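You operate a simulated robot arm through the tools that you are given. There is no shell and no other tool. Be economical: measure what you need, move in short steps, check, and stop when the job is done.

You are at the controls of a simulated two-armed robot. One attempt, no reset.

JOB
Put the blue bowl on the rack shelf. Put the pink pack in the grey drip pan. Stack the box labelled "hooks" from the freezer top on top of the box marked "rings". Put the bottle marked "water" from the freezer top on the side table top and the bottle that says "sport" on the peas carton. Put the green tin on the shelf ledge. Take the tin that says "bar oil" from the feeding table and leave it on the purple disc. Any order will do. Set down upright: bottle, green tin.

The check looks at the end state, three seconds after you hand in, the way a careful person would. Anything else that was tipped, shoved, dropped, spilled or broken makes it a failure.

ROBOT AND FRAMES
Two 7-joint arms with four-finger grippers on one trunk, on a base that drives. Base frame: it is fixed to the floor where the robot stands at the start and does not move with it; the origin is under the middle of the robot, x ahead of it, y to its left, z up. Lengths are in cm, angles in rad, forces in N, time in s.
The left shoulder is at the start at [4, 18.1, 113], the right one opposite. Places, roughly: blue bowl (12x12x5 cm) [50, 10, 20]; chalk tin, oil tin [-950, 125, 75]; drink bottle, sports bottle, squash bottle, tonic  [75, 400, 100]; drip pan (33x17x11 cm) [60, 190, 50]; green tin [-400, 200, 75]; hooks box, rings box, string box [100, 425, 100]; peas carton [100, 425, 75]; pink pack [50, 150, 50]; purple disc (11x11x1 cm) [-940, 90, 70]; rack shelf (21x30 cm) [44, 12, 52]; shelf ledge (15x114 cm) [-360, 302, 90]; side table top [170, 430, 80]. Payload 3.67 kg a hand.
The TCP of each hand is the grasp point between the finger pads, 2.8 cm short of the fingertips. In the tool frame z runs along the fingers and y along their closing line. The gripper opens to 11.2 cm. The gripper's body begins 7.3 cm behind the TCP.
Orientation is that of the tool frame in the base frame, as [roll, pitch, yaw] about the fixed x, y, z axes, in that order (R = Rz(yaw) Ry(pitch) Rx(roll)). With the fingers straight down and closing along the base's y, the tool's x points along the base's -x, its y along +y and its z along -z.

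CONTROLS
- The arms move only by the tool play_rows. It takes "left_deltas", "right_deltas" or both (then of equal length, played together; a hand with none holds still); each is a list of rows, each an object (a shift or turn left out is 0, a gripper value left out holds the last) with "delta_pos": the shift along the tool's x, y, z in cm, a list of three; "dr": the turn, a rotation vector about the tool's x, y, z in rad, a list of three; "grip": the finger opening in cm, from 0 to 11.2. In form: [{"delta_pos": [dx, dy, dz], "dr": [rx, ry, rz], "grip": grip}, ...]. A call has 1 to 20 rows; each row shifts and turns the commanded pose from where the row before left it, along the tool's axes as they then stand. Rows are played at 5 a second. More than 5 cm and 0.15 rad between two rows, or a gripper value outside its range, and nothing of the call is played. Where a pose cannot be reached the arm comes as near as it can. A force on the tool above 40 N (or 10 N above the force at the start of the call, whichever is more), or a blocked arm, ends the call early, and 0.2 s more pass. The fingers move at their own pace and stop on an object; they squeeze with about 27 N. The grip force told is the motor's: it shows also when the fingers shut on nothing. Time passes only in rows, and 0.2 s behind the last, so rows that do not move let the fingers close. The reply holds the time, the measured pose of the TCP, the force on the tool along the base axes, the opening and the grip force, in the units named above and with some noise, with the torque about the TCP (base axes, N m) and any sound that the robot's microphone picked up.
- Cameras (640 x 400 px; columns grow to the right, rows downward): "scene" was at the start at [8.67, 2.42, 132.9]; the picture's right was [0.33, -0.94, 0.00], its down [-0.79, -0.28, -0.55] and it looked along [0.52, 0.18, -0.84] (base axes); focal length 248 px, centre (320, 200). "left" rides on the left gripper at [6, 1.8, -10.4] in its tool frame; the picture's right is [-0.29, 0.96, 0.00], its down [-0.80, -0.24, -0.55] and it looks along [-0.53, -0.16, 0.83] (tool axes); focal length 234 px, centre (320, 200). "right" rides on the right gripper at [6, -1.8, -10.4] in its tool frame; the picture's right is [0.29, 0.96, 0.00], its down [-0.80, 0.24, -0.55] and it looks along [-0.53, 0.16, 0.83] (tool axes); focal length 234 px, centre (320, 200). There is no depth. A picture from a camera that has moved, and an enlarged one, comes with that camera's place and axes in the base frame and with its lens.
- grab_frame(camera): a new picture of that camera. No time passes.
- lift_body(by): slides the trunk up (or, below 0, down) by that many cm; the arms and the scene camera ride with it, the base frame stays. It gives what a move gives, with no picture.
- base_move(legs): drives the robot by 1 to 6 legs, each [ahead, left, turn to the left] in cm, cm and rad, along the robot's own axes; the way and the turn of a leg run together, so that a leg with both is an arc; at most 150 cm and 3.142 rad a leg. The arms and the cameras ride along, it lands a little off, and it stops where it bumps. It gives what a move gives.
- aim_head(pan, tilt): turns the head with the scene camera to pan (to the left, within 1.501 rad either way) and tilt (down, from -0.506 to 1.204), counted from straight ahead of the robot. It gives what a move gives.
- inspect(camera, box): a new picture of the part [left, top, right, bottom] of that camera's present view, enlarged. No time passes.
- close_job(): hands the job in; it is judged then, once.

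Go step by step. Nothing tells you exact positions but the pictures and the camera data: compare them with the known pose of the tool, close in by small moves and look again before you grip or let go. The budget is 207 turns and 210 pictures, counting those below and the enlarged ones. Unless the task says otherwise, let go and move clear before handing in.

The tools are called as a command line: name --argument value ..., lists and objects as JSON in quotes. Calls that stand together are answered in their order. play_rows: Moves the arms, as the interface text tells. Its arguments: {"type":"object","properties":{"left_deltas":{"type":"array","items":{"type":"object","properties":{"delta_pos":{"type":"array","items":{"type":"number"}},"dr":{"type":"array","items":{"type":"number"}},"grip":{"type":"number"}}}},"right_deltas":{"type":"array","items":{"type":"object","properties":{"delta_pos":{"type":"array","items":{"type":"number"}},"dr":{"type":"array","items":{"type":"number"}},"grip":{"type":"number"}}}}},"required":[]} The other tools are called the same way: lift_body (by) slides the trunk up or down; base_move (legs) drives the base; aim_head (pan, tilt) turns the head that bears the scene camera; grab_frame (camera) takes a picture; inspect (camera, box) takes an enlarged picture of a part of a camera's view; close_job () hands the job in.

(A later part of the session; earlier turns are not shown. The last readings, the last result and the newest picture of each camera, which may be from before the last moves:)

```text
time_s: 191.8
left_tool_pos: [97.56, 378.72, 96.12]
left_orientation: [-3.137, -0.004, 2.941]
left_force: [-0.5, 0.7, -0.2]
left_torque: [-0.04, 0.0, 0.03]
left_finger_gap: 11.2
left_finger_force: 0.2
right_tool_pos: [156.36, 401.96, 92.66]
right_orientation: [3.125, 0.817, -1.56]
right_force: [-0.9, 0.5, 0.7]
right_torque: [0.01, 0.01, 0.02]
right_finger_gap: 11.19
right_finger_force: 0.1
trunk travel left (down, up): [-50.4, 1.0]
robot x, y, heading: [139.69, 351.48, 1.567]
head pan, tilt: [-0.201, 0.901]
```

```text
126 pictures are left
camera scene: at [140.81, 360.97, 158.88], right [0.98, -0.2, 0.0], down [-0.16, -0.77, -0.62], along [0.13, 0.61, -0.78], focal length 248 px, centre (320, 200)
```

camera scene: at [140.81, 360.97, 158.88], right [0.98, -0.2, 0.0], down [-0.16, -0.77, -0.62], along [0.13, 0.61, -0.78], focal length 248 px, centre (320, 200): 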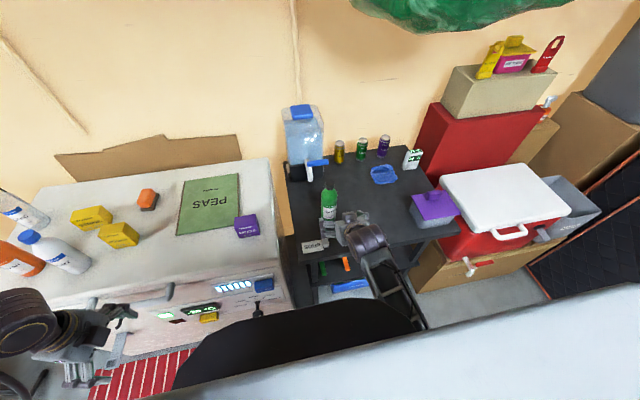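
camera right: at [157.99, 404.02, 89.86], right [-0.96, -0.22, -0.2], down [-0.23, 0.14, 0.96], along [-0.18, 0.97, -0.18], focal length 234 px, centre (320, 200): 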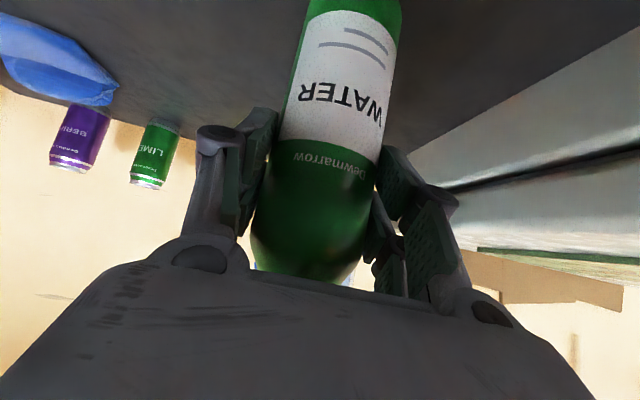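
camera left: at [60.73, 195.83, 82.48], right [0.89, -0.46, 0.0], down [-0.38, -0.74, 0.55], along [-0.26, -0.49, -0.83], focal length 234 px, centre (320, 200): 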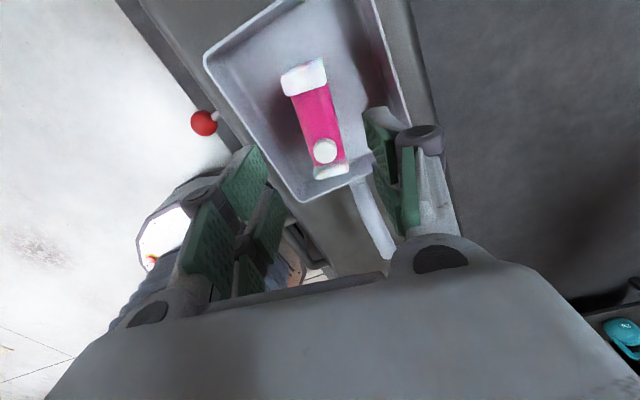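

Water bottle stands on the side table. Now the hooks box: I raise the right hand, tuck the left in, and strafe back in front of the freezer.

play_rows --right_deltas '[{"delta_pos": [-1.46, 0, -1.36]}, {"delta_pos": [-1.46, 0, -1.36]}, {"delta_pos": [-1.46, 0, -1.36]}, {"delta_pos": [-1.46, 0, -1.36]}, {"delta_pos": [-1.46, 0, -1.36]}, {"delta_pos": [-1.46, 0, -1.36]}, {}]' --left_deltas '[{"delta_pos": [-2.04, -2.04, 0]}, {"delta_pos": [-2.04, -2.04, 0]}, {"delta_pos": [-2.04, -2.04, 0]}, {"delta_pos": [-2.04, -2.04, 0]}, {"delta_pos": [-2.04, -2.04, 0]}, {}, {}]'

base_move --legs '[[-5, 0, 0], [0, 63, 0]]'

aim_head --pan 0.0 --tilt 0.9

grab_frame --camera "scene"

grab_frame --camera "right"

```text
time_s: 193.4
left_tool_pos: [103.36, 369.63, 91.98]
left_orientation: [-3.139, -0.001, 2.94]
left_force: [-1.3, -1.1, 0.5]
left_torque: [-0.03, 0.02, 0.01]
left_finger_gap: 11.2
left_finger_force: 0.0
left hand out of reach, approached as far as the arm can: row 3, 4, 5
right_tool_pos: [156.38, 401.8, 104.78]
right_orientation: [3.124, 0.818, -1.558]
right_force: [0.2, 0.1, -0.3]
right_torque: [0.0, -0.03, 0.01]
right_finger_gap: 11.22
right_finger_force: 0.1
trunk travel left (down, up): [-50.4, 1.0]
robot x, y, heading: [139.07, 351.14, 1.569]
head pan, tilt: [-0.201, 0.901]
```

```text
time_s: 197.6
left_tool_pos: [40.64, 364.59, 92.01]
left_orientation: [-3.139, -0.003, 2.941]
left_force: [0.5, -0.3, -0.2]
left_torque: [0.04, -0.02, 0.01]
left_finger_gap: 11.16
left_finger_force: 0.0
right_tool_pos: [93.64, 396.93, 104.79]
right_orientation: [3.122, 0.816, -1.559]
right_force: [0.0, 0.4, -0.1]
right_torque: [0.01, -0.02, 0.02]
right_finger_gap: 11.2
right_finger_force: 0.0
trunk travel left (down, up): [-50.4, 1.0]
robot x, y, heading: [76.52, 346.77, 1.573]
head pan, tilt: [-0.201, 0.901]
```

```text
time_s: 198.3
left_tool_pos: [40.59, 364.61, 92.15]
left_orientation: [-3.138, -0.002, 2.942]
left_force: [-0.8, 0.5, -0.2]
left_torque: [0.04, -0.01, 0.01]
left_finger_gap: 11.2
left_finger_force: 0.0
right_tool_pos: [93.55, 396.99, 104.73]
right_orientation: [3.122, 0.818, -1.558]
right_force: [-0.3, 0.2, 0.2]
right_torque: [-0.03, 0.01, -0.01]
right_finger_gap: 11.2
right_finger_force: 0.1
trunk travel left (down, up): [-50.4, 1.0]
robot x, y, heading: [76.8, 346.45, 1.572]
head pan, tilt: [0.0, 0.901]
```

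```text
125 pictures are left
camera scene: at [76.55, 356.12, 158.88], right [1.0, 0.0, 0.0], down [0.0, -0.78, -0.62], along [0.0, 0.62, -0.78], focal length 248 px, centre (320, 200)
```

scene: 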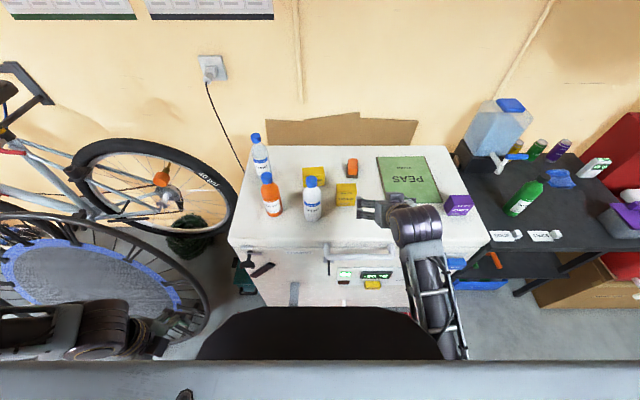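

```text
124 pictures are left
camera right: at [95.67, 385.31, 107.41], right [-0.95, -0.22, -0.2], down [-0.23, 0.13, 0.96], along [-0.19, 0.97, -0.18], focal length 234 px, centre (320, 200)
```

right: 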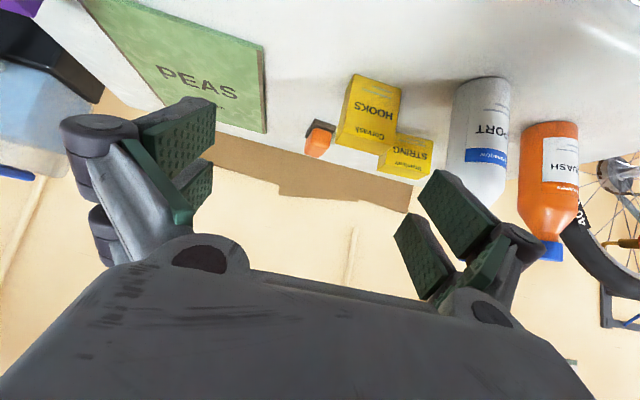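

Hooks box ≈ centre (87.3, 409.7), ~5.7 wide and 8 high. I line the hand up in front of it at z≈93.

play_rows --right_deltas '[{"delta_pos": [0, 2.1, 0], "grip": 9}, {"delta_pos": [0, 2.1, 0]}, {"delta_pos": [0, 2.1, 0]}, {"delta_pos": [1.46, 0, 1.36]}, {"delta_pos": [1.46, 0, 1.36]}, {"delta_pos": [1.46, 0, 1.36]}, {"delta_pos": [1.46, 0, 1.36]}, {"delta_pos": [1.46, 0, 1.36]}, {"delta_pos": [1.3, 0, 1.2]}, {}]'

grab_frame --camera "right"

inspect --camera "scene" --box '[240, 130, 480, 290]'

```text
time_s: 200.5
left_tool_pos: [40.65, 364.58, 92.07]
left_orientation: [-3.138, -0.002, 2.941]
left_force: [0.1, -0.4, -0.4]
left_torque: [-0.03, -0.03, 0.0]
left_finger_gap: 11.21
left_finger_force: 0.2
right_tool_pos: [87.22, 396.62, 93.15]
right_orientation: [3.123, 0.82, -1.556]
right_force: [-0.4, 0.8, 0.0]
right_torque: [0.0, 0.0, -0.02]
right_finger_gap: 8.97
right_finger_force: 0.1
trunk travel left (down, up): [-50.4, 1.0]
robot x, y, heading: [76.61, 346.56, 1.573]
head pan, tilt: [0.0, 0.901]
```

```text
123 pictures are left
camera right: at [89.32, 385.06, 95.77], right [-0.95, -0.22, -0.2], down [-0.23, 0.13, 0.96], along [-0.19, 0.97, -0.18], focal length 234 px, centre (320, 200)
```

right: 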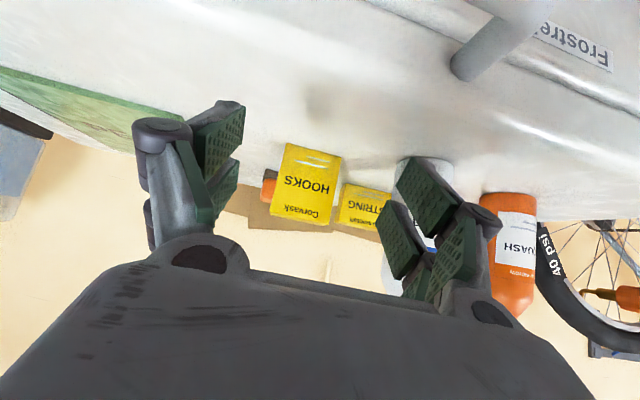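

```text
2.50 times, centred on (360, 210) of scene
camera zoom: at [76.62, 356.1, 158.88], right [1.0, 0.0, 0.0], down [0.0, -0.78, -0.62], along [0.0, 0.62, -0.78], focal length 619 px, centre (220, 175)
```

zoom: 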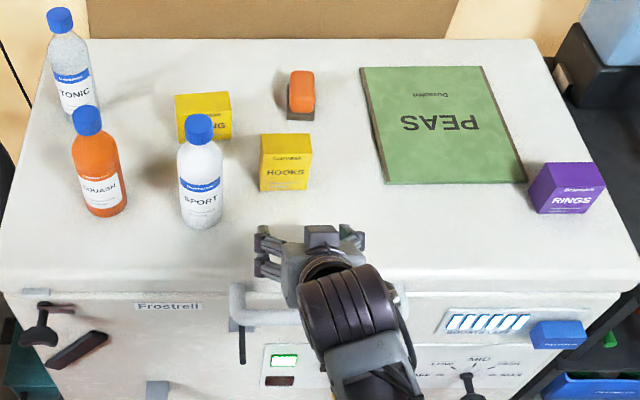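

Refined: hooks centre (86.1, 411.3), 6.8×4.1×7.5. I shift 1.1 left and advance.

play_rows --right_deltas '[{"delta_pos": [0, 1.1, 0]}, {"delta_pos": [-1.64, 0, 1.75]}, {"delta_pos": [-1.64, 0, 1.75]}, {"delta_pos": [-1.64, 0, 1.75]}, {"delta_pos": [-1.64, 0, 1.75]}, {"delta_pos": [-1.64, 0, 1.75]}, {"delta_pos": [-1.3, 0, 1.4]}, {}]'

grab_frame --camera "right"

inspect --camera "scene" --box '[280, 150, 420, 250]'

```text
time_s: 202.3
left_tool_pos: [40.56, 364.6, 91.99]
left_orientation: [-3.137, -0.003, 2.942]
left_force: [-1.0, 0.0, 0.5]
left_torque: [-0.05, -0.03, -0.01]
left_finger_gap: 11.2
left_finger_force: 0.1
right_tool_pos: [85.83, 410.7, 92.96]
right_orientation: [3.123, 0.819, -1.557]
right_force: [-0.2, 1.1, 0.5]
right_torque: [-0.01, -0.04, 0.01]
right_finger_gap: 9.0
right_finger_force: 0.1
trunk travel left (down, up): [-50.4, 1.0]
robot x, y, heading: [76.1, 346.54, 1.572]
head pan, tilt: [0.0, 0.901]
```

```text
121 pictures are left
camera right: at [87.89, 398.93, 95.74], right [-0.95, -0.22, -0.2], down [-0.23, 0.13, 0.96], along [-0.19, 0.97, -0.18], focal length 234 px, centre (320, 200)
```

right: 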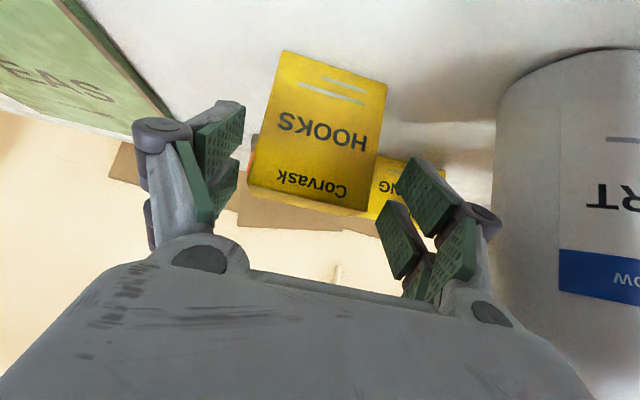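

```text
4.00 times, centred on (350, 200) of scene
camera zoom: at [76.62, 356.08, 158.89], right [1.0, 0.0, 0.0], down [0.0, -0.78, -0.62], along [0.0, 0.62, -0.78], focal length 990 px, centre (200, 200)
```

zoom: 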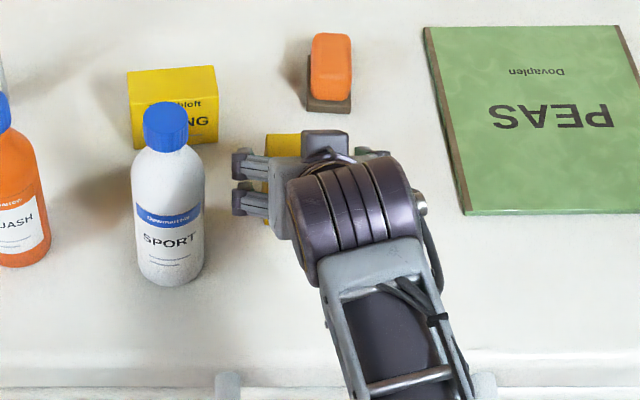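

The box's front is just at the grasp point; I go 2 cm further, then close.

play_rows --right_deltas '[{"delta_pos": [-1.4, 0, 1.5]}, {"grip": 8}, {"grip": 7}, {"grip": 6}, {"grip": 5}, {"grip": 4}, {"grip": 4}]'

grab_frame --camera "right"

```text
time_s: 203.9
left_tool_pos: [40.61, 364.61, 92.0]
left_orientation: [-3.139, -0.002, 2.942]
left_force: [-0.4, -0.4, -0.8]
left_torque: [-0.01, -0.02, 0.0]
left_finger_gap: 11.18
left_finger_force: 0.1
right_tool_pos: [86.06, 412.59, 92.9]
right_orientation: [3.134, 0.816, -1.55]
right_force: [0.7, 0.2, 0.4]
right_torque: [-0.06, -0.01, 0.01]
right_finger_gap: 6.98
right_finger_force: 27.4
trunk travel left (down, up): [-50.4, 1.0]
robot x, y, heading: [76.71, 346.57, 1.573]
head pan, tilt: [0.0, 0.901]
```

```text
119 pictures are left
camera right: at [88.13, 400.99, 95.63], right [-0.95, -0.22, -0.21], down [-0.24, 0.14, 0.96], along [-0.19, 0.97, -0.18], focal length 234 px, centre (320, 200)
```

right: 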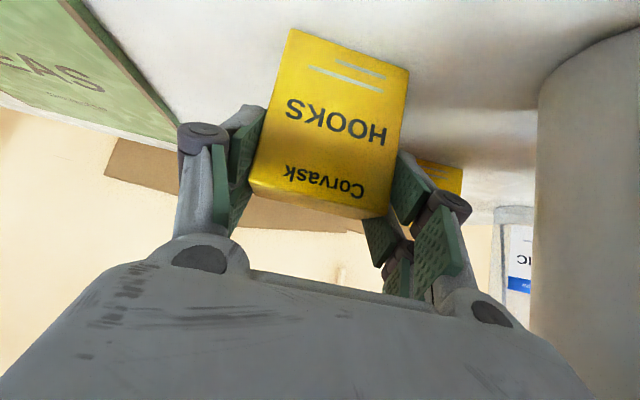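

The pads hold only the front part of the box. I reopen, go 2 cm deeper and re-close.

play_rows --right_deltas '[{"grip": 8}, {"grip": 8.5}, {"delta_pos": [-1.4, 0, 1.5]}, {}, {"grip": 7}, {"grip": 6}, {"grip": 5}, {"grip": 4}]'

grab_frame --camera "right"

inspect --camera "scene" --box '[280, 150, 420, 250]'

```text
time_s: 205.7
left_tool_pos: [40.61, 364.64, 92.04]
left_orientation: [-3.138, -0.002, 2.942]
left_force: [0.1, 0.8, 0.7]
left_torque: [-0.02, 0.01, 0.02]
left_finger_gap: 11.21
left_finger_force: 0.1
right_tool_pos: [86.33, 414.53, 92.53]
right_orientation: [-3.139, 0.816, -1.545]
right_force: [-0.7, -1.5, 0.5]
right_torque: [0.06, 0.0, 0.0]
right_finger_gap: 6.95
right_finger_force: 27.0
trunk travel left (down, up): [-50.4, 1.0]
robot x, y, heading: [76.57, 346.25, 1.567]
head pan, tilt: [0.0, 0.901]
```

```text
118 pictures are left
camera right: at [88.48, 402.9, 95.37], right [-0.95, -0.22, -0.21], down [-0.24, 0.14, 0.96], along [-0.18, 0.97, -0.19], focal length 234 px, centre (320, 200)
```

right: 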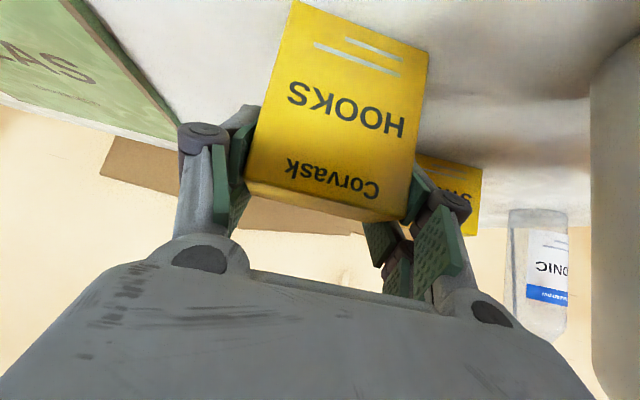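

```text
4.00 times, centred on (350, 200) of scene
camera zoom: at [76.62, 356.15, 158.88], right [1.0, 0.0, 0.0], down [0.0, -0.78, -0.62], along [0.0, 0.62, -0.78], focal length 990 px, centre (200, 200)
```

zoom: 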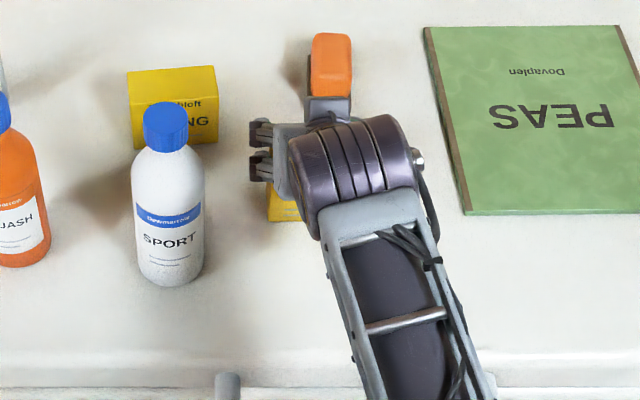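

Now it is well held, and the depths tell me the freezer top is about z≈85. I lift the box 11 cm and move right toward the rings box.

play_rows --right_deltas '[{"delta_pos": [-0.73, 0, -0.68]}, {"delta_pos": [-1.46, 0, -1.36]}, {"delta_pos": [-1.46, 0, -1.36]}, {"delta_pos": [-1.46, 0, -1.36]}, {"delta_pos": [-1.46, 0, -1.36]}, {"delta_pos": [-1.46, 0, -1.36]}, {}]'

grab_frame --camera "scene"

base_move --legs '[[0, -38, 0.005]]'

inspect --camera "scene" --box '[280, 130, 480, 270]'

grab_frame --camera "right"

```text
time_s: 207.5
left_tool_pos: [40.61, 364.61, 92.04]
left_orientation: [-3.138, 0.0, 2.94]
left_force: [-0.2, 0.2, 0.2]
left_torque: [-0.01, -0.02, 0.0]
left_finger_gap: 11.2
left_finger_force: 0.1
right_tool_pos: [88.27, 414.22, 101.95]
right_orientation: [-3.094, 0.798, -1.521]
right_force: [0.9, -0.4, -0.7]
right_torque: [0.02, 0.01, -0.01]
right_finger_gap: 6.95
right_finger_force: 26.9
trunk travel left (down, up): [-50.4, 1.0]
robot x, y, heading: [76.67, 346.59, 1.571]
head pan, tilt: [0.0, 0.901]
stopped in row 7 (right hand): the arm was blocked; the commanded pose is now the measured one
```

```text
116 pictures are left
camera scene: at [76.62, 356.15, 158.88], right [1.0, 0.0, 0.0], down [0.0, -0.78, -0.62], along [0.0, 0.62, -0.78], focal length 248 px, centre (320, 200)
```

scene: 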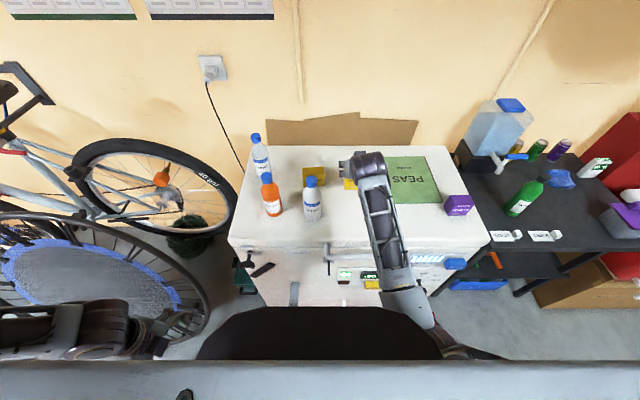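

```text
time_s: 210.0
left_tool_pos: [77.93, 364.34, 91.94]
left_orientation: [-3.139, -0.003, 2.955]
left_force: [-0.3, 0.5, 1.1]
left_torque: [-0.02, 0.01, -0.01]
left_finger_gap: 11.19
left_finger_force: 0.0
right_tool_pos: [124.88, 414.65, 101.94]
right_orientation: [-3.093, 0.798, -1.507]
right_force: [-0.1, 0.1, -1.7]
right_torque: [0.02, -0.01, 0.03]
right_finger_gap: 6.97
right_finger_force: 26.9
trunk travel left (down, up): [-50.4, 1.0]
robot x, y, heading: [114.14, 346.88, 1.581]
head pan, tilt: [0.0, 0.901]
```

```text
2.86 times, centred on (380, 200) of scene
camera zoom: at [114.0, 356.37, 158.88], right [1.0, 0.01, 0.0], down [0.01, -0.78, -0.62], along [-0.01, 0.62, -0.78], focal length 707 px, centre (149, 200)
```

zoom: 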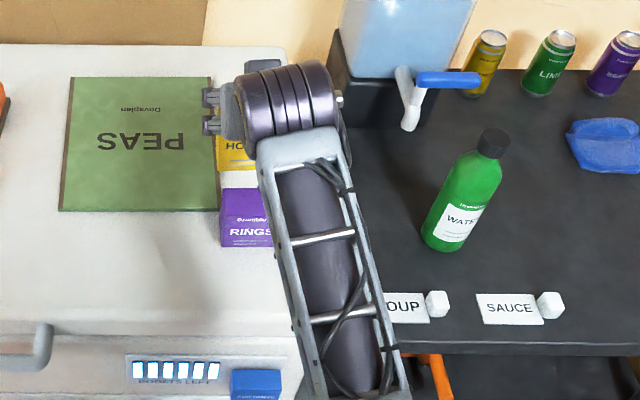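

```text
114 pictures are left
camera right: at [126.8, 403.03, 105.01], right [-0.94, -0.23, -0.24], down [-0.28, 0.15, 0.95], along [-0.18, 0.96, -0.21], focal length 234 px, centre (320, 200)
```

right: 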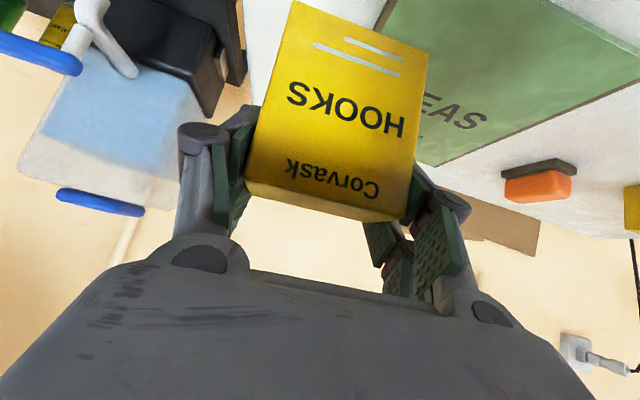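

Rings box ≈ x 122.6–130.6, y 407.6–412.6, top z≈90. I restore the hand's orientation, bring the box over the rings' centre and check.

play_rows --right_deltas '[{"delta_pos": [1.1, -0.6, -1.2]}, {"delta_pos": [1.1, -0.6, -1.2]}, {"delta_pos": [1.1, -0.5, -1.2], "dr": [-0.02, -0.018, 0.026]}, {}]'

inspect --camera "scene" --box '[280, 130, 480, 270]'

grab_frame --camera "right"

```text
time_s: 211.0
left_tool_pos: [77.96, 364.31, 92.04]
left_orientation: [-3.138, -0.001, 2.954]
left_force: [0.2, 0.6, -0.2]
left_torque: [-0.02, 0.0, -0.01]
left_finger_gap: 11.19
left_finger_force: 0.0
right_tool_pos: [126.79, 409.72, 102.15]
right_orientation: [-3.14, 0.817, -1.543]
right_force: [0.1, 0.2, -2.3]
right_torque: [-0.01, -0.01, -0.02]
right_finger_gap: 6.96
right_finger_force: 27.1
trunk travel left (down, up): [-50.4, 1.0]
robot x, y, heading: [114.05, 346.74, 1.581]
head pan, tilt: [0.0, 0.901]
```

```text
2.86 times, centred on (380, 200) of scene
camera zoom: at [114.04, 356.4, 158.88], right [1.0, 0.01, 0.0], down [0.01, -0.78, -0.62], along [-0.01, 0.62, -0.78], focal length 707 px, centre (149, 200)
```

zoom: 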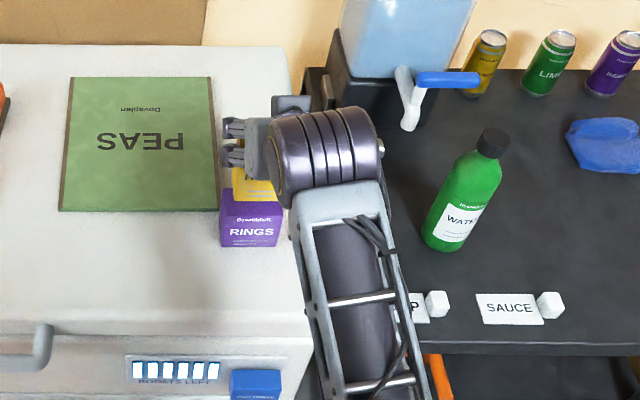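

```text
112 pictures are left
camera right: at [128.81, 398.1, 104.91], right [-0.95, -0.22, -0.21], down [-0.24, 0.14, 0.96], along [-0.18, 0.97, -0.18], focal length 234 px, centre (320, 200)
```

right: 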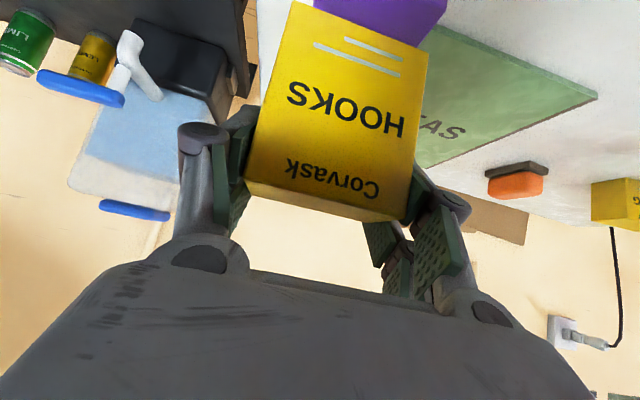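

Hooks hangs over rings; small corrections (0.6 left, 0.5 forward), then lower.

play_rows --right_deltas '[{"delta_pos": [-0.34, 0.6, 0.37]}, {"delta_pos": [0.73, 0, 0.68]}, {"delta_pos": [0.73, 0, 0.68]}, {"delta_pos": [0.73, 0, 0.68]}, {}]'

inspect --camera "scene" --box '[310, 150, 410, 230]'

grab_frame --camera "right"

```text
time_s: 212.2
left_tool_pos: [78.04, 364.39, 92.02]
left_orientation: [-3.139, -0.001, 2.956]
left_force: [0.3, -0.6, -0.3]
left_torque: [0.0, 0.0, -0.01]
left_finger_gap: 11.2
left_finger_force: 0.1
right_tool_pos: [126.09, 410.28, 99.13]
right_orientation: [-3.14, 0.814, -1.542]
right_force: [-0.1, 0.1, -1.6]
right_torque: [0.02, 0.03, -0.01]
right_finger_gap: 6.95
right_finger_force: 27.1
trunk travel left (down, up): [-50.4, 1.0]
robot x, y, heading: [114.22, 346.7, 1.578]
head pan, tilt: [0.0, 0.901]
```

```text
5.00 times, centred on (360, 190) of scene
camera zoom: at [114.1, 356.36, 158.88], right [1.0, 0.01, 0.0], down [0.01, -0.78, -0.62], along [-0.01, 0.62, -0.78], focal length 1238 px, centre (120, 250)
```

zoom: 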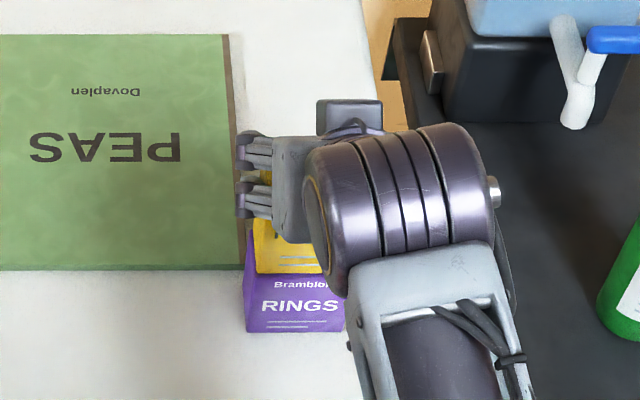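

```text
110 pictures are left
camera right: at [128.27, 398.6, 101.91], right [-0.95, -0.22, -0.21], down [-0.24, 0.14, 0.96], along [-0.18, 0.97, -0.18], focal length 234 px, centre (320, 200)
```

right: 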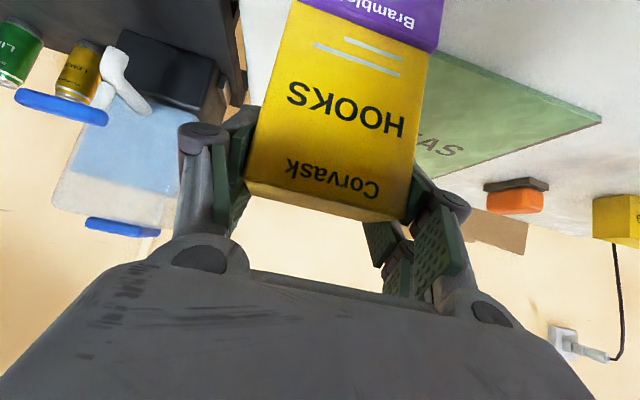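

Nearly touching, aligned within the rings' top. I lower by small steps until contact.

play_rows --right_deltas '[{"delta_pos": [0.22, 0, 0.2]}, {"delta_pos": [0.22, 0, 0.2]}, {"delta_pos": [0.22, 0, 0.2]}, {}]'

```text
time_s: 213.2
left_tool_pos: [77.94, 364.28, 92.08]
left_orientation: [-3.14, -0.001, 2.955]
left_force: [0.0, -0.6, 1.4]
left_torque: [0.0, 0.0, -0.02]
left_finger_gap: 11.19
left_finger_force: 0.0
right_tool_pos: [126.3, 410.17, 98.67]
right_orientation: [-3.14, 0.823, -1.545]
right_force: [3.7, 4.6, 25.3]
right_torque: [0.35, -0.03, -0.12]
right_finger_gap: 7.06
right_finger_force: 26.8
trunk travel left (down, up): [-50.4, 1.0]
robot x, y, heading: [114.28, 346.76, 1.579]
head pan, tilt: [0.0, 0.901]
```

Contact at 98.8. I relieve and check alignment before letting go.

play_rows --right_deltas '[{"delta_pos": [-0.25, 0, -0.23]}, {}]'

inspect --camera "scene" --box '[310, 150, 410, 230]'

inspect --camera "right" --box '[200, 0, 500, 230]'

```text
time_s: 213.8
left_tool_pos: [77.9, 364.34, 92.09]
left_orientation: [-3.14, -0.001, 2.954]
left_force: [0.4, 0.1, 0.1]
left_torque: [0.01, 0.03, 0.0]
left_finger_gap: 11.2
left_finger_force: 0.1
right_tool_pos: [125.95, 410.2, 98.54]
right_orientation: [-3.14, 0.817, -1.543]
right_force: [2.1, 5.6, 15.3]
right_torque: [0.67, -0.01, -0.03]
right_finger_gap: 6.94
right_finger_force: 27.1
trunk travel left (down, up): [-50.4, 1.0]
robot x, y, heading: [114.52, 346.71, 1.586]
head pan, tilt: [0.0, 0.901]
```

```text
5.00 times, centred on (360, 190) of scene
camera zoom: at [114.11, 356.25, 158.89], right [1.0, 0.01, 0.0], down [0.01, -0.78, -0.62], along [-0.01, 0.62, -0.78], focal length 1238 px, centre (120, 250)
```

zoom: 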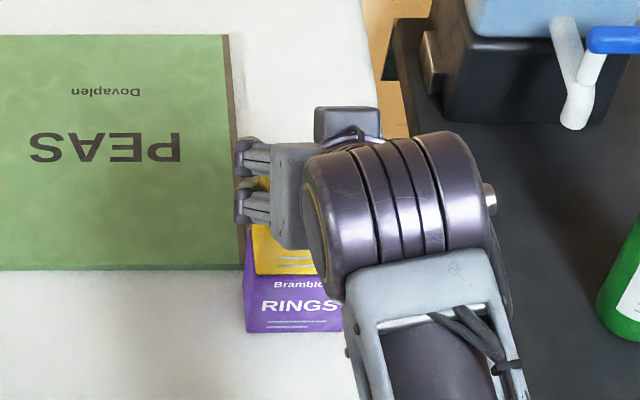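

```text
1.74 times, centred on (350, 115) of right
camera zoom: at [128.21, 398.51, 101.4], right [-0.95, -0.22, -0.21], down [-0.24, 0.14, 0.96], along [-0.18, 0.97, -0.18], focal length 407 px, centre (268, 348)
```

zoom: 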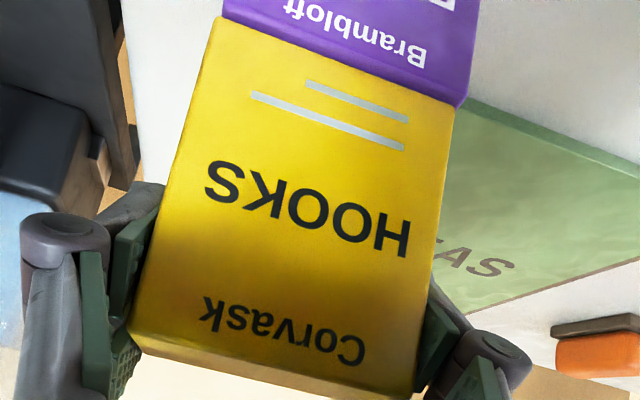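

Well aligned. I ease off a little more, open slowly, and back straight out.

play_rows --right_deltas '[{"delta_pos": [-0.12, 0, -0.11]}, {"grip": 7.3}, {"grip": 7.8}, {"grip": 8.6}, {"grip": 9.5}, {}, {"delta_pos": [1.4, 0, -1.5]}, {"delta_pos": [1.4, 0, -1.5]}, {"delta_pos": [1.4, 0, -1.5]}, {"delta_pos": [1.4, 0, -1.5]}, {"delta_pos": [1.4, 0, -1.5]}, {"delta_pos": [1.4, 0, -1.5]}, {}]'

grab_frame --camera "right"

inspect --camera "scene" --box '[220, 130, 440, 290]'

```text
time_s: 216.6
left_tool_pos: [77.94, 364.3, 91.97]
left_orientation: [-3.138, -0.001, 2.954]
left_force: [-0.1, 0.9, -0.1]
left_torque: [-0.02, 0.04, 0.0]
left_finger_gap: 11.22
left_finger_force: 0.0
right_tool_pos: [126.55, 397.86, 98.81]
right_orientation: [-3.141, 0.815, -1.543]
right_force: [1.0, -1.2, -0.3]
right_torque: [-0.03, 0.02, -0.01]
right_finger_gap: 9.49
right_finger_force: 0.1
trunk travel left (down, up): [-50.4, 1.0]
robot x, y, heading: [114.04, 346.79, 1.579]
head pan, tilt: [0.0, 0.901]
```

```text
107 pictures are left
camera right: at [128.49, 386.28, 101.58], right [-0.95, -0.22, -0.21], down [-0.24, 0.14, 0.96], along [-0.18, 0.97, -0.18], focal length 234 px, centre (320, 200)
```

right: 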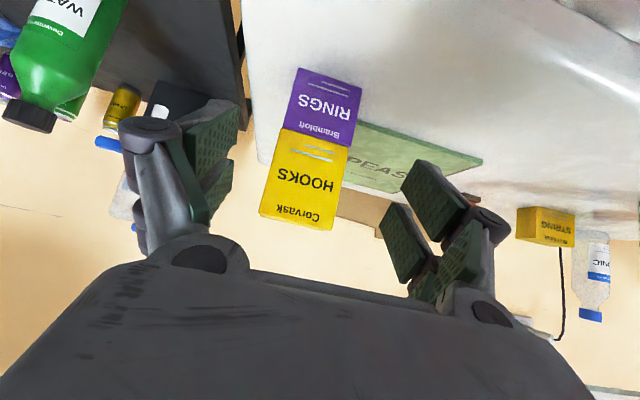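

```text
2.50 times, centred on (330, 210) of scene
camera zoom: at [114.1, 356.38, 158.88], right [1.0, 0.01, 0.0], down [0.01, -0.78, -0.62], along [-0.01, 0.62, -0.78], focal length 619 px, centre (295, 175)
```

zoom: 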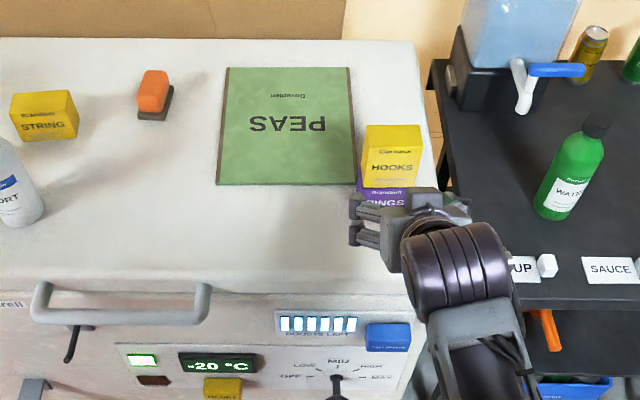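

Hooks stands on rings. Next the sport bottle at ≈(74, 407). I lower the trunk 18 while raising the arm for more reach, and strafe left.

play_rows --right_deltas '[{"delta_pos": [-1.46, 0, -1.36], "grip": 11.2}, {"delta_pos": [-1.46, 0, -1.36]}, {"delta_pos": [-1.46, 0, -1.36]}, {"delta_pos": [-1.46, 0, -1.36]}, {"delta_pos": [-1.46, 0, -1.36]}, {"delta_pos": [-1.46, 0, -1.36]}, {"delta_pos": [-1.46, 0, -1.36]}, {"delta_pos": [-1.46, 0, -1.36]}, {}]'

base_move --legs '[[-4, 0, 0], [0, 47, -0.005]]'

lift_body --by -18

grab_frame --camera "right"

grab_frame --camera "scene"

```text
time_s: 218.6
left_tool_pos: [77.91, 364.4, 91.96]
left_orientation: [-3.14, -0.002, 2.954]
left_force: [0.7, -0.8, -0.1]
left_torque: [0.01, 0.0, -0.01]
left_finger_gap: 11.2
left_finger_force: 0.1
right_tool_pos: [126.64, 397.8, 114.38]
right_orientation: [-3.117, 0.81, -1.527]
right_force: [-0.1, 0.1, -0.1]
right_torque: [0.02, 0.0, 0.01]
right_finger_gap: 11.19
right_finger_force: 0.1
trunk travel left (down, up): [-50.4, 1.0]
robot x, y, heading: [114.32, 346.64, 1.585]
head pan, tilt: [0.0, 0.901]
```

```text
time_s: 221.9
left_tool_pos: [30.98, 359.55, 92.07]
left_orientation: [-3.138, -0.004, 2.957]
left_force: [0.6, 0.0, -1.4]
left_torque: [-0.02, -0.01, -0.03]
left_finger_gap: 11.19
left_finger_force: 0.0
right_tool_pos: [79.65, 393.38, 114.66]
right_orientation: [-3.118, 0.817, -1.526]
right_force: [0.8, 0.5, 0.2]
right_torque: [0.01, -0.02, 0.01]
right_finger_gap: 11.21
right_finger_force: 0.0
trunk travel left (down, up): [-50.4, 1.0]
robot x, y, heading: [67.1, 342.19, 1.588]
head pan, tilt: [0.0, 0.901]
```

```text
time_s: 223.9
left_tool_pos: [30.82, 359.51, 74.1]
left_orientation: [-3.139, -0.002, 2.956]
left_force: [0.4, -0.5, 0.3]
left_torque: [-0.03, -0.01, 0.04]
left_finger_gap: 11.23
left_finger_force: 0.0
right_tool_pos: [79.49, 393.4, 96.93]
right_orientation: [-3.117, 0.819, -1.524]
right_force: [0.8, -0.5, 0.7]
right_torque: [0.0, 0.01, -0.01]
right_finger_gap: 11.2
right_finger_force: 0.0
trunk travel left (down, up): [-32.4, 19.0]
robot x, y, heading: [67.35, 342.17, 1.584]
head pan, tilt: [0.0, 0.901]
```

```text
105 pictures are left
camera right: at [81.62, 381.77, 99.68], right [-0.95, -0.22, -0.23], down [-0.26, 0.13, 0.96], along [-0.18, 0.97, -0.18], focal length 234 px, centre (320, 200)
```

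right: 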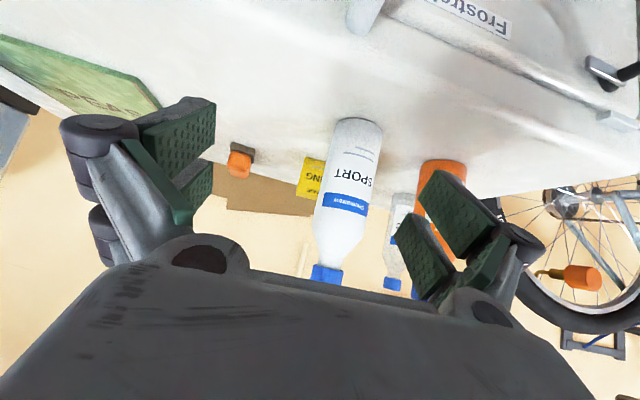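

```text
104 pictures are left
camera scene: at [67.07, 351.61, 141.06], right [1.0, 0.02, 0.0], down [0.01, -0.78, -0.62], along [-0.01, 0.62, -0.78], focal length 248 px, centre (320, 200)
```

scene: 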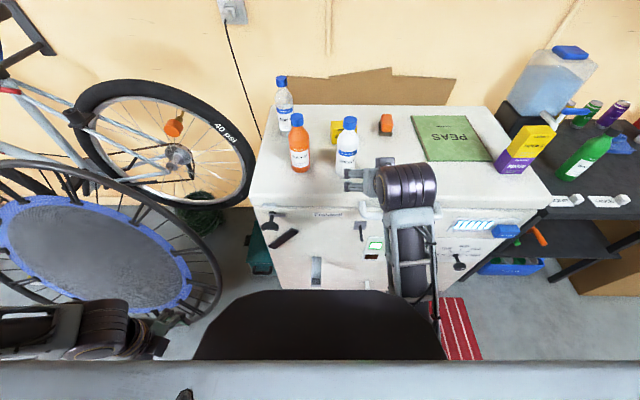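

Sport bottle ≈ (74.4, 407.8); squash stands 12 cm to its left. I narrow the gap to 9, align and advance.

play_rows --right_deltas '[{"delta_pos": [0, 2.5, 0], "grip": 9, "dr": [-0.024, 0, 0]}, {"delta_pos": [0, 2.6, 0]}, {"delta_pos": [-1.5, 0, 1.6]}, {"delta_pos": [-1.5, 0, 1.6]}, {"delta_pos": [-1.5, 0, 1.6]}, {}]'

grab_frame --camera "right"

inspect --camera "scene" --box '[250, 60, 470, 220]'

```text
time_s: 225.3
left_tool_pos: [30.91, 359.54, 74.07]
left_orientation: [-3.139, -0.001, 2.958]
left_force: [0.0, 0.5, 0.6]
left_torque: [-0.01, 0.01, -0.02]
left_finger_gap: 11.18
left_finger_force: 0.0
right_tool_pos: [76.35, 395.82, 89.07]
right_orientation: [-3.053, 0.693, -1.462]
right_force: [-0.3, -0.8, -0.7]
right_torque: [0.01, 0.0, -0.01]
right_finger_gap: 9.01
right_finger_force: 0.1
trunk travel left (down, up): [-32.4, 19.0]
robot x, y, heading: [67.08, 342.26, 1.585]
head pan, tilt: [0.0, 0.901]
stopped in row 6 (right hand): the arm was blocked; the commanded pose is now the measured one
```

```text
103 pictures are left
camera right: at [78.37, 384.62, 93.38], right [-0.93, -0.27, -0.25], down [-0.32, 0.24, 0.92], along [-0.19, 0.93, -0.31], focal length 234 px, centre (320, 200)
```

right: 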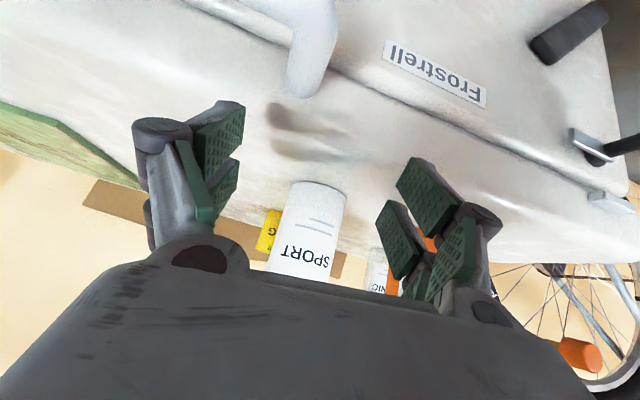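

```text
2.50 times, centred on (360, 140) of scene
camera zoom: at [67.08, 351.58, 140.97], right [1.0, 0.02, 0.0], down [0.01, -0.78, -0.62], along [-0.01, 0.62, -0.78], focal length 619 px, centre (220, 350)
```

zoom: 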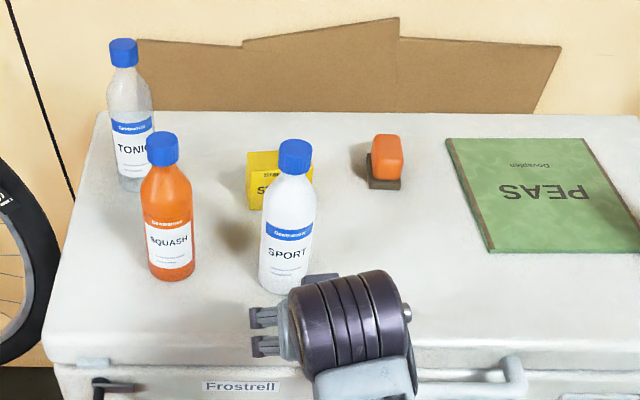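

The lower trunk limits the wrist, so I return the trunk to full height, then restore the hand's tilt and height.

lift_body --by 18

play_rows --right_deltas '[{"delta_pos": [1.3, 0, 1.5]}, {"delta_pos": [1.3, 0, 1.5]}, {"delta_pos": [1.3, 0, 1.5]}, {"delta_pos": [1.3, 0, 1.5]}, {"delta_pos": [1.3, 0, 1.5]}, {}]'

```text
time_s: 227.3
left_tool_pos: [30.97, 359.59, 92.0]
left_orientation: [-3.138, -0.003, 2.957]
left_force: [-0.9, -1.2, -0.6]
left_torque: [-0.02, -0.03, 0.0]
left_finger_gap: 11.2
left_finger_force: 0.1
right_tool_pos: [76.33, 395.74, 106.82]
right_orientation: [-3.048, 0.688, -1.46]
right_force: [0.9, -1.0, -0.6]
right_torque: [0.0, 0.03, 0.01]
right_finger_gap: 9.0
right_finger_force: 0.0
trunk travel left (down, up): [-50.4, 1.0]
robot x, y, heading: [67.02, 341.98, 1.591]
head pan, tilt: [0.0, 0.901]
```

```text
time_s: 228.7
left_tool_pos: [30.84, 359.6, 91.9]
left_orientation: [-3.138, -0.003, 2.956]
left_force: [-0.1, 0.8, -0.3]
left_torque: [0.02, 0.01, -0.01]
left_finger_gap: 11.22
left_finger_force: 0.1
right_tool_pos: [76.8, 395.53, 96.83]
right_orientation: [-3.054, 0.688, -1.461]
right_force: [-0.5, -0.4, -0.1]
right_torque: [0.05, 0.0, -0.01]
right_finger_gap: 9.0
right_finger_force: 0.0
trunk travel left (down, up): [-50.4, 1.0]
robot x, y, heading: [67.09, 341.77, 1.591]
head pan, tilt: [0.0, 0.901]
```

play_rows --right_deltas '[{"dr": [-0.015, -0.065, 0.03]}, {"dr": [-0.015, -0.064, 0.031]}, {"delta_pos": [0, 1.2, 0]}, {"delta_pos": [0, 1.2, 0]}, {}]'

base_move --legs '[[5, 0, -0.018]]'

grab_frame --camera "right"

inspect --camera "scene" --box '[250, 90, 470, 250]'

```text
time_s: 229.9
left_tool_pos: [30.93, 359.59, 91.88]
left_orientation: [-3.138, -0.002, 2.957]
left_force: [0.4, 0.0, 0.3]
left_torque: [0.0, 0.03, 0.02]
left_finger_gap: 11.19
left_finger_force: 0.1
right_tool_pos: [74.49, 395.5, 96.93]
right_orientation: [-3.137, 0.82, -1.538]
right_force: [0.6, 0.5, 0.2]
right_torque: [-0.01, 0.02, 0.01]
right_finger_gap: 9.0
right_finger_force: 0.0
trunk travel left (down, up): [-50.4, 1.0]
robot x, y, heading: [67.2, 342.5, 1.588]
head pan, tilt: [0.0, 0.901]
```

```text
time_s: 230.8
left_tool_pos: [31.29, 364.68, 92.14]
left_orientation: [3.141, -0.004, 2.938]
left_force: [0.0, -0.5, 1.0]
left_torque: [0.09, 0.01, -0.02]
left_finger_gap: 11.18
left_finger_force: 0.1
right_tool_pos: [75.36, 399.75, 97.32]
right_orientation: [-3.135, 0.823, -1.554]
right_force: [0.1, -1.1, 0.2]
right_torque: [0.03, -0.03, 0.0]
right_finger_gap: 9.05
right_finger_force: 0.1
trunk travel left (down, up): [-50.4, 1.0]
robot x, y, heading: [67.35, 346.77, 1.565]
head pan, tilt: [0.0, 0.901]
```

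```text
101 pictures are left
camera right: at [77.3, 388.13, 99.89], right [-0.95, -0.21, -0.21], down [-0.24, 0.13, 0.96], along [-0.17, 0.97, -0.18], focal length 234 px, centre (320, 200)
```

right: 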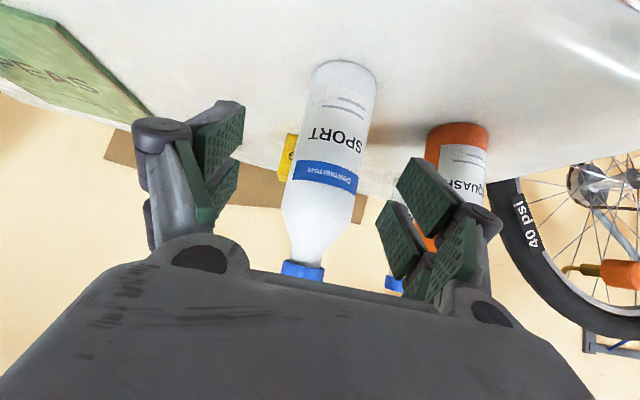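

```text
2.50 times, centred on (360, 170) of scene
camera zoom: at [67.19, 355.78, 158.93], right [1.0, 0.0, 0.0], down [0.0, -0.78, -0.62], along [0.0, 0.62, -0.78], focal length 619 px, centre (220, 275)
```

zoom: 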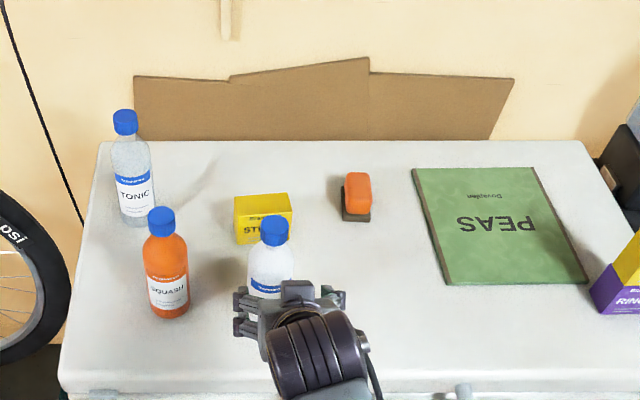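

Bottle axis at x≈73.5. I shift 1.8 left and advance 8.7, then close gently.

play_rows --right_deltas '[{"delta_pos": [0, 1.8, 0]}, {"delta_pos": [-1.5, 0, 1.6]}, {"delta_pos": [-1.5, 0, 1.6]}, {"delta_pos": [-1.5, 0, 1.6]}, {"delta_pos": [-1.4, 0, 1.5]}, {}]'

grab_frame --camera "right"

```text
time_s: 232.4
left_tool_pos: [31.24, 365.12, 91.98]
left_orientation: [-3.138, -0.002, 2.938]
left_force: [-1.3, 0.0, 0.1]
left_torque: [0.0, 0.0, 0.01]
left_finger_gap: 11.2
left_finger_force: 0.0
right_tool_pos: [75.97, 407.98, 94.83]
right_orientation: [-3.05, 0.799, -1.495]
right_force: [-0.8, 0.0, -0.4]
right_torque: [-0.01, 0.01, -0.02]
right_finger_gap: 9.05
right_finger_force: 0.3
trunk travel left (down, up): [-50.4, 1.0]
robot x, y, heading: [66.96, 347.02, 1.564]
head pan, tilt: [0.0, 0.901]
stopped in row 6 (right hand): the arm was blocked; the commanded pose is now the measured one
```

```text
99 pictures are left
camera right: at [77.73, 396.34, 97.91], right [-0.94, -0.21, -0.27], down [-0.3, 0.15, 0.94], along [-0.16, 0.97, -0.21], focal length 234 px, centre (320, 200)
```

right: 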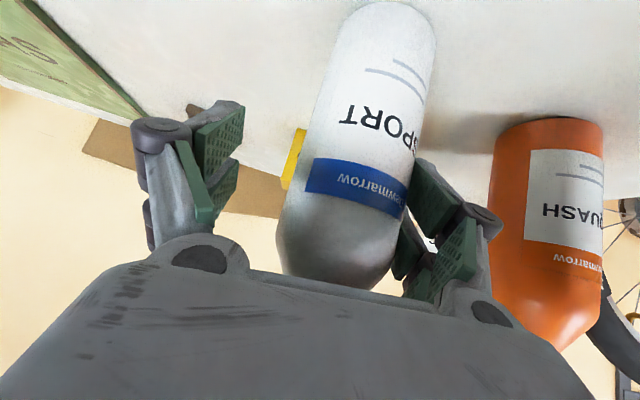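

The arm hits its limit near the body's midline. I back out straight and shift the base left so the hand works at its own side.

play_rows --right_deltas '[{"delta_pos": [1.4, -0.2, -1.5]}, {"delta_pos": [1.4, -0.2, -1.5]}, {"delta_pos": [1.4, -0.2, -1.5]}, {"delta_pos": [1.4, -0.2, -1.5]}, {"dr": [-0.06, -0.02, 0.03]}, {}]'

grab_frame --camera "right"

aim_head --pan 0.6 --tilt 0.9

grab_frame --camera "scene"

```text
time_s: 233.8
left_tool_pos: [31.21, 365.17, 91.96]
left_orientation: [-3.138, -0.001, 2.94]
left_force: [0.0, -0.8, 0.4]
left_torque: [-0.02, 0.03, 0.03]
left_finger_gap: 11.23
left_finger_force: 0.0
right_tool_pos: [76.72, 399.78, 95.11]
right_orientation: [3.136, 0.819, -1.539]
right_force: [0.0, -0.6, -0.4]
right_torque: [0.0, -0.03, -0.01]
right_finger_gap: 8.97
right_finger_force: 0.0
trunk travel left (down, up): [-50.4, 1.0]
robot x, y, heading: [67.18, 347.07, 1.565]
head pan, tilt: [0.0, 0.901]
```

```text
98 pictures are left
camera right: at [78.92, 388.24, 97.82], right [-0.95, -0.23, -0.21], down [-0.24, 0.13, 0.96], along [-0.19, 0.96, -0.18], focal length 234 px, centre (320, 200)
```

right: 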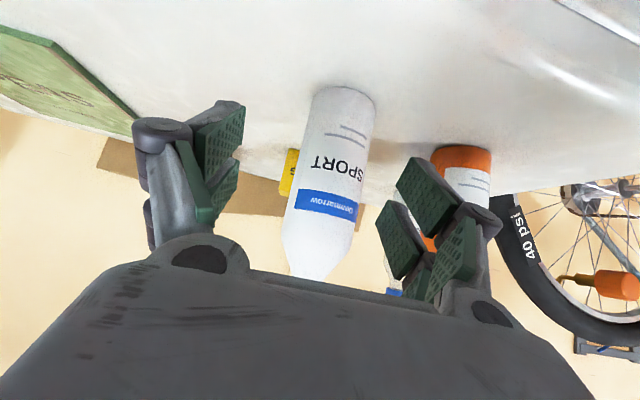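

```text
time_s: 234.8
left_tool_pos: [31.24, 365.11, 91.92]
left_orientation: [-3.138, -0.002, 2.937]
left_force: [-0.6, 0.1, -0.5]
left_torque: [0.03, -0.02, -0.01]
left_finger_gap: 11.19
left_finger_force: 0.1
right_tool_pos: [76.68, 399.86, 95.01]
right_orientation: [3.137, 0.82, -1.54]
right_force: [-0.2, -0.6, -0.1]
right_torque: [0.01, -0.01, 0.01]
right_finger_gap: 9.02
right_finger_force: 0.2
trunk travel left (down, up): [-50.4, 1.0]
robot x, y, heading: [66.88, 346.76, 1.566]
head pan, tilt: [0.6, 0.901]
```

```text
97 pictures are left
camera scene: at [62.95, 355.27, 158.88], right [0.83, 0.56, 0.0], down [0.44, -0.65, -0.62], along [-0.35, 0.51, -0.78], focal length 248 px, centre (320, 200)
```

scene: 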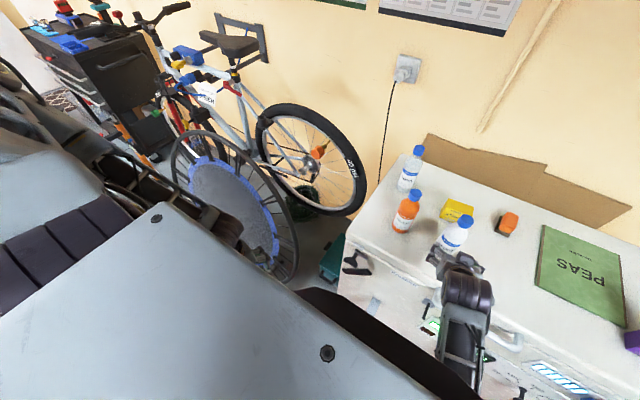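

Bottle axis x≈74.2. I move the arm right first, then the base left by the same amount.

play_rows --right_deltas '[{"delta_pos": [0, -2, 0]}, {"delta_pos": [0, -2, 0]}, {"delta_pos": [0, -2, 0]}, {}]'

base_move --legs '[[0, 8.5, 0.005]]'

grab_frame --camera "right"

```text
time_s: 235.8
left_tool_pos: [31.27, 365.11, 92.01]
left_orientation: [-3.137, -0.004, 2.939]
left_force: [0.6, -0.4, -0.5]
left_torque: [0.0, 0.0, -0.02]
left_finger_gap: 11.19
left_finger_force: 0.1
right_tool_pos: [82.83, 399.97, 95.13]
right_orientation: [3.137, 0.821, -1.54]
right_force: [1.0, -0.5, 0.8]
right_torque: [0.02, -0.02, -0.02]
right_finger_gap: 9.03
right_finger_force: 0.0
trunk travel left (down, up): [-50.4, 1.0]
robot x, y, heading: [67.51, 346.85, 1.569]
head pan, tilt: [0.6, 0.901]
```

```text
time_s: 236.9
left_tool_pos: [22.94, 364.9, 92.21]
left_orientation: [-3.139, -0.003, 2.945]
left_force: [0.2, -0.2, 0.8]
left_torque: [0.02, 0.01, -0.02]
left_finger_gap: 11.19
left_finger_force: 0.1
right_tool_pos: [74.43, 400.1, 95.03]
right_orientation: [3.134, 0.821, -1.535]
right_force: [-0.1, 0.2, -0.9]
right_torque: [0.02, 0.03, -0.01]
right_finger_gap: 8.98
right_finger_force: 0.2
trunk travel left (down, up): [-50.4, 1.0]
robot x, y, heading: [58.9, 346.59, 1.579]
head pan, tilt: [0.6, 0.901]
```

```text
96 pictures are left
camera right: at [76.54, 388.46, 97.79], right [-0.95, -0.24, -0.21], down [-0.24, 0.13, 0.96], along [-0.2, 0.96, -0.18], focal length 234 px, centre (320, 200)
```

right: 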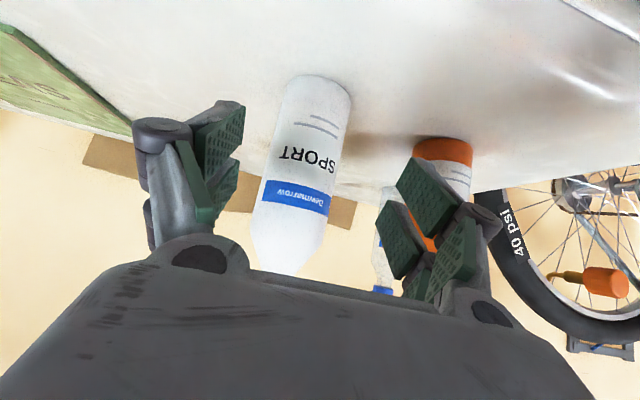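

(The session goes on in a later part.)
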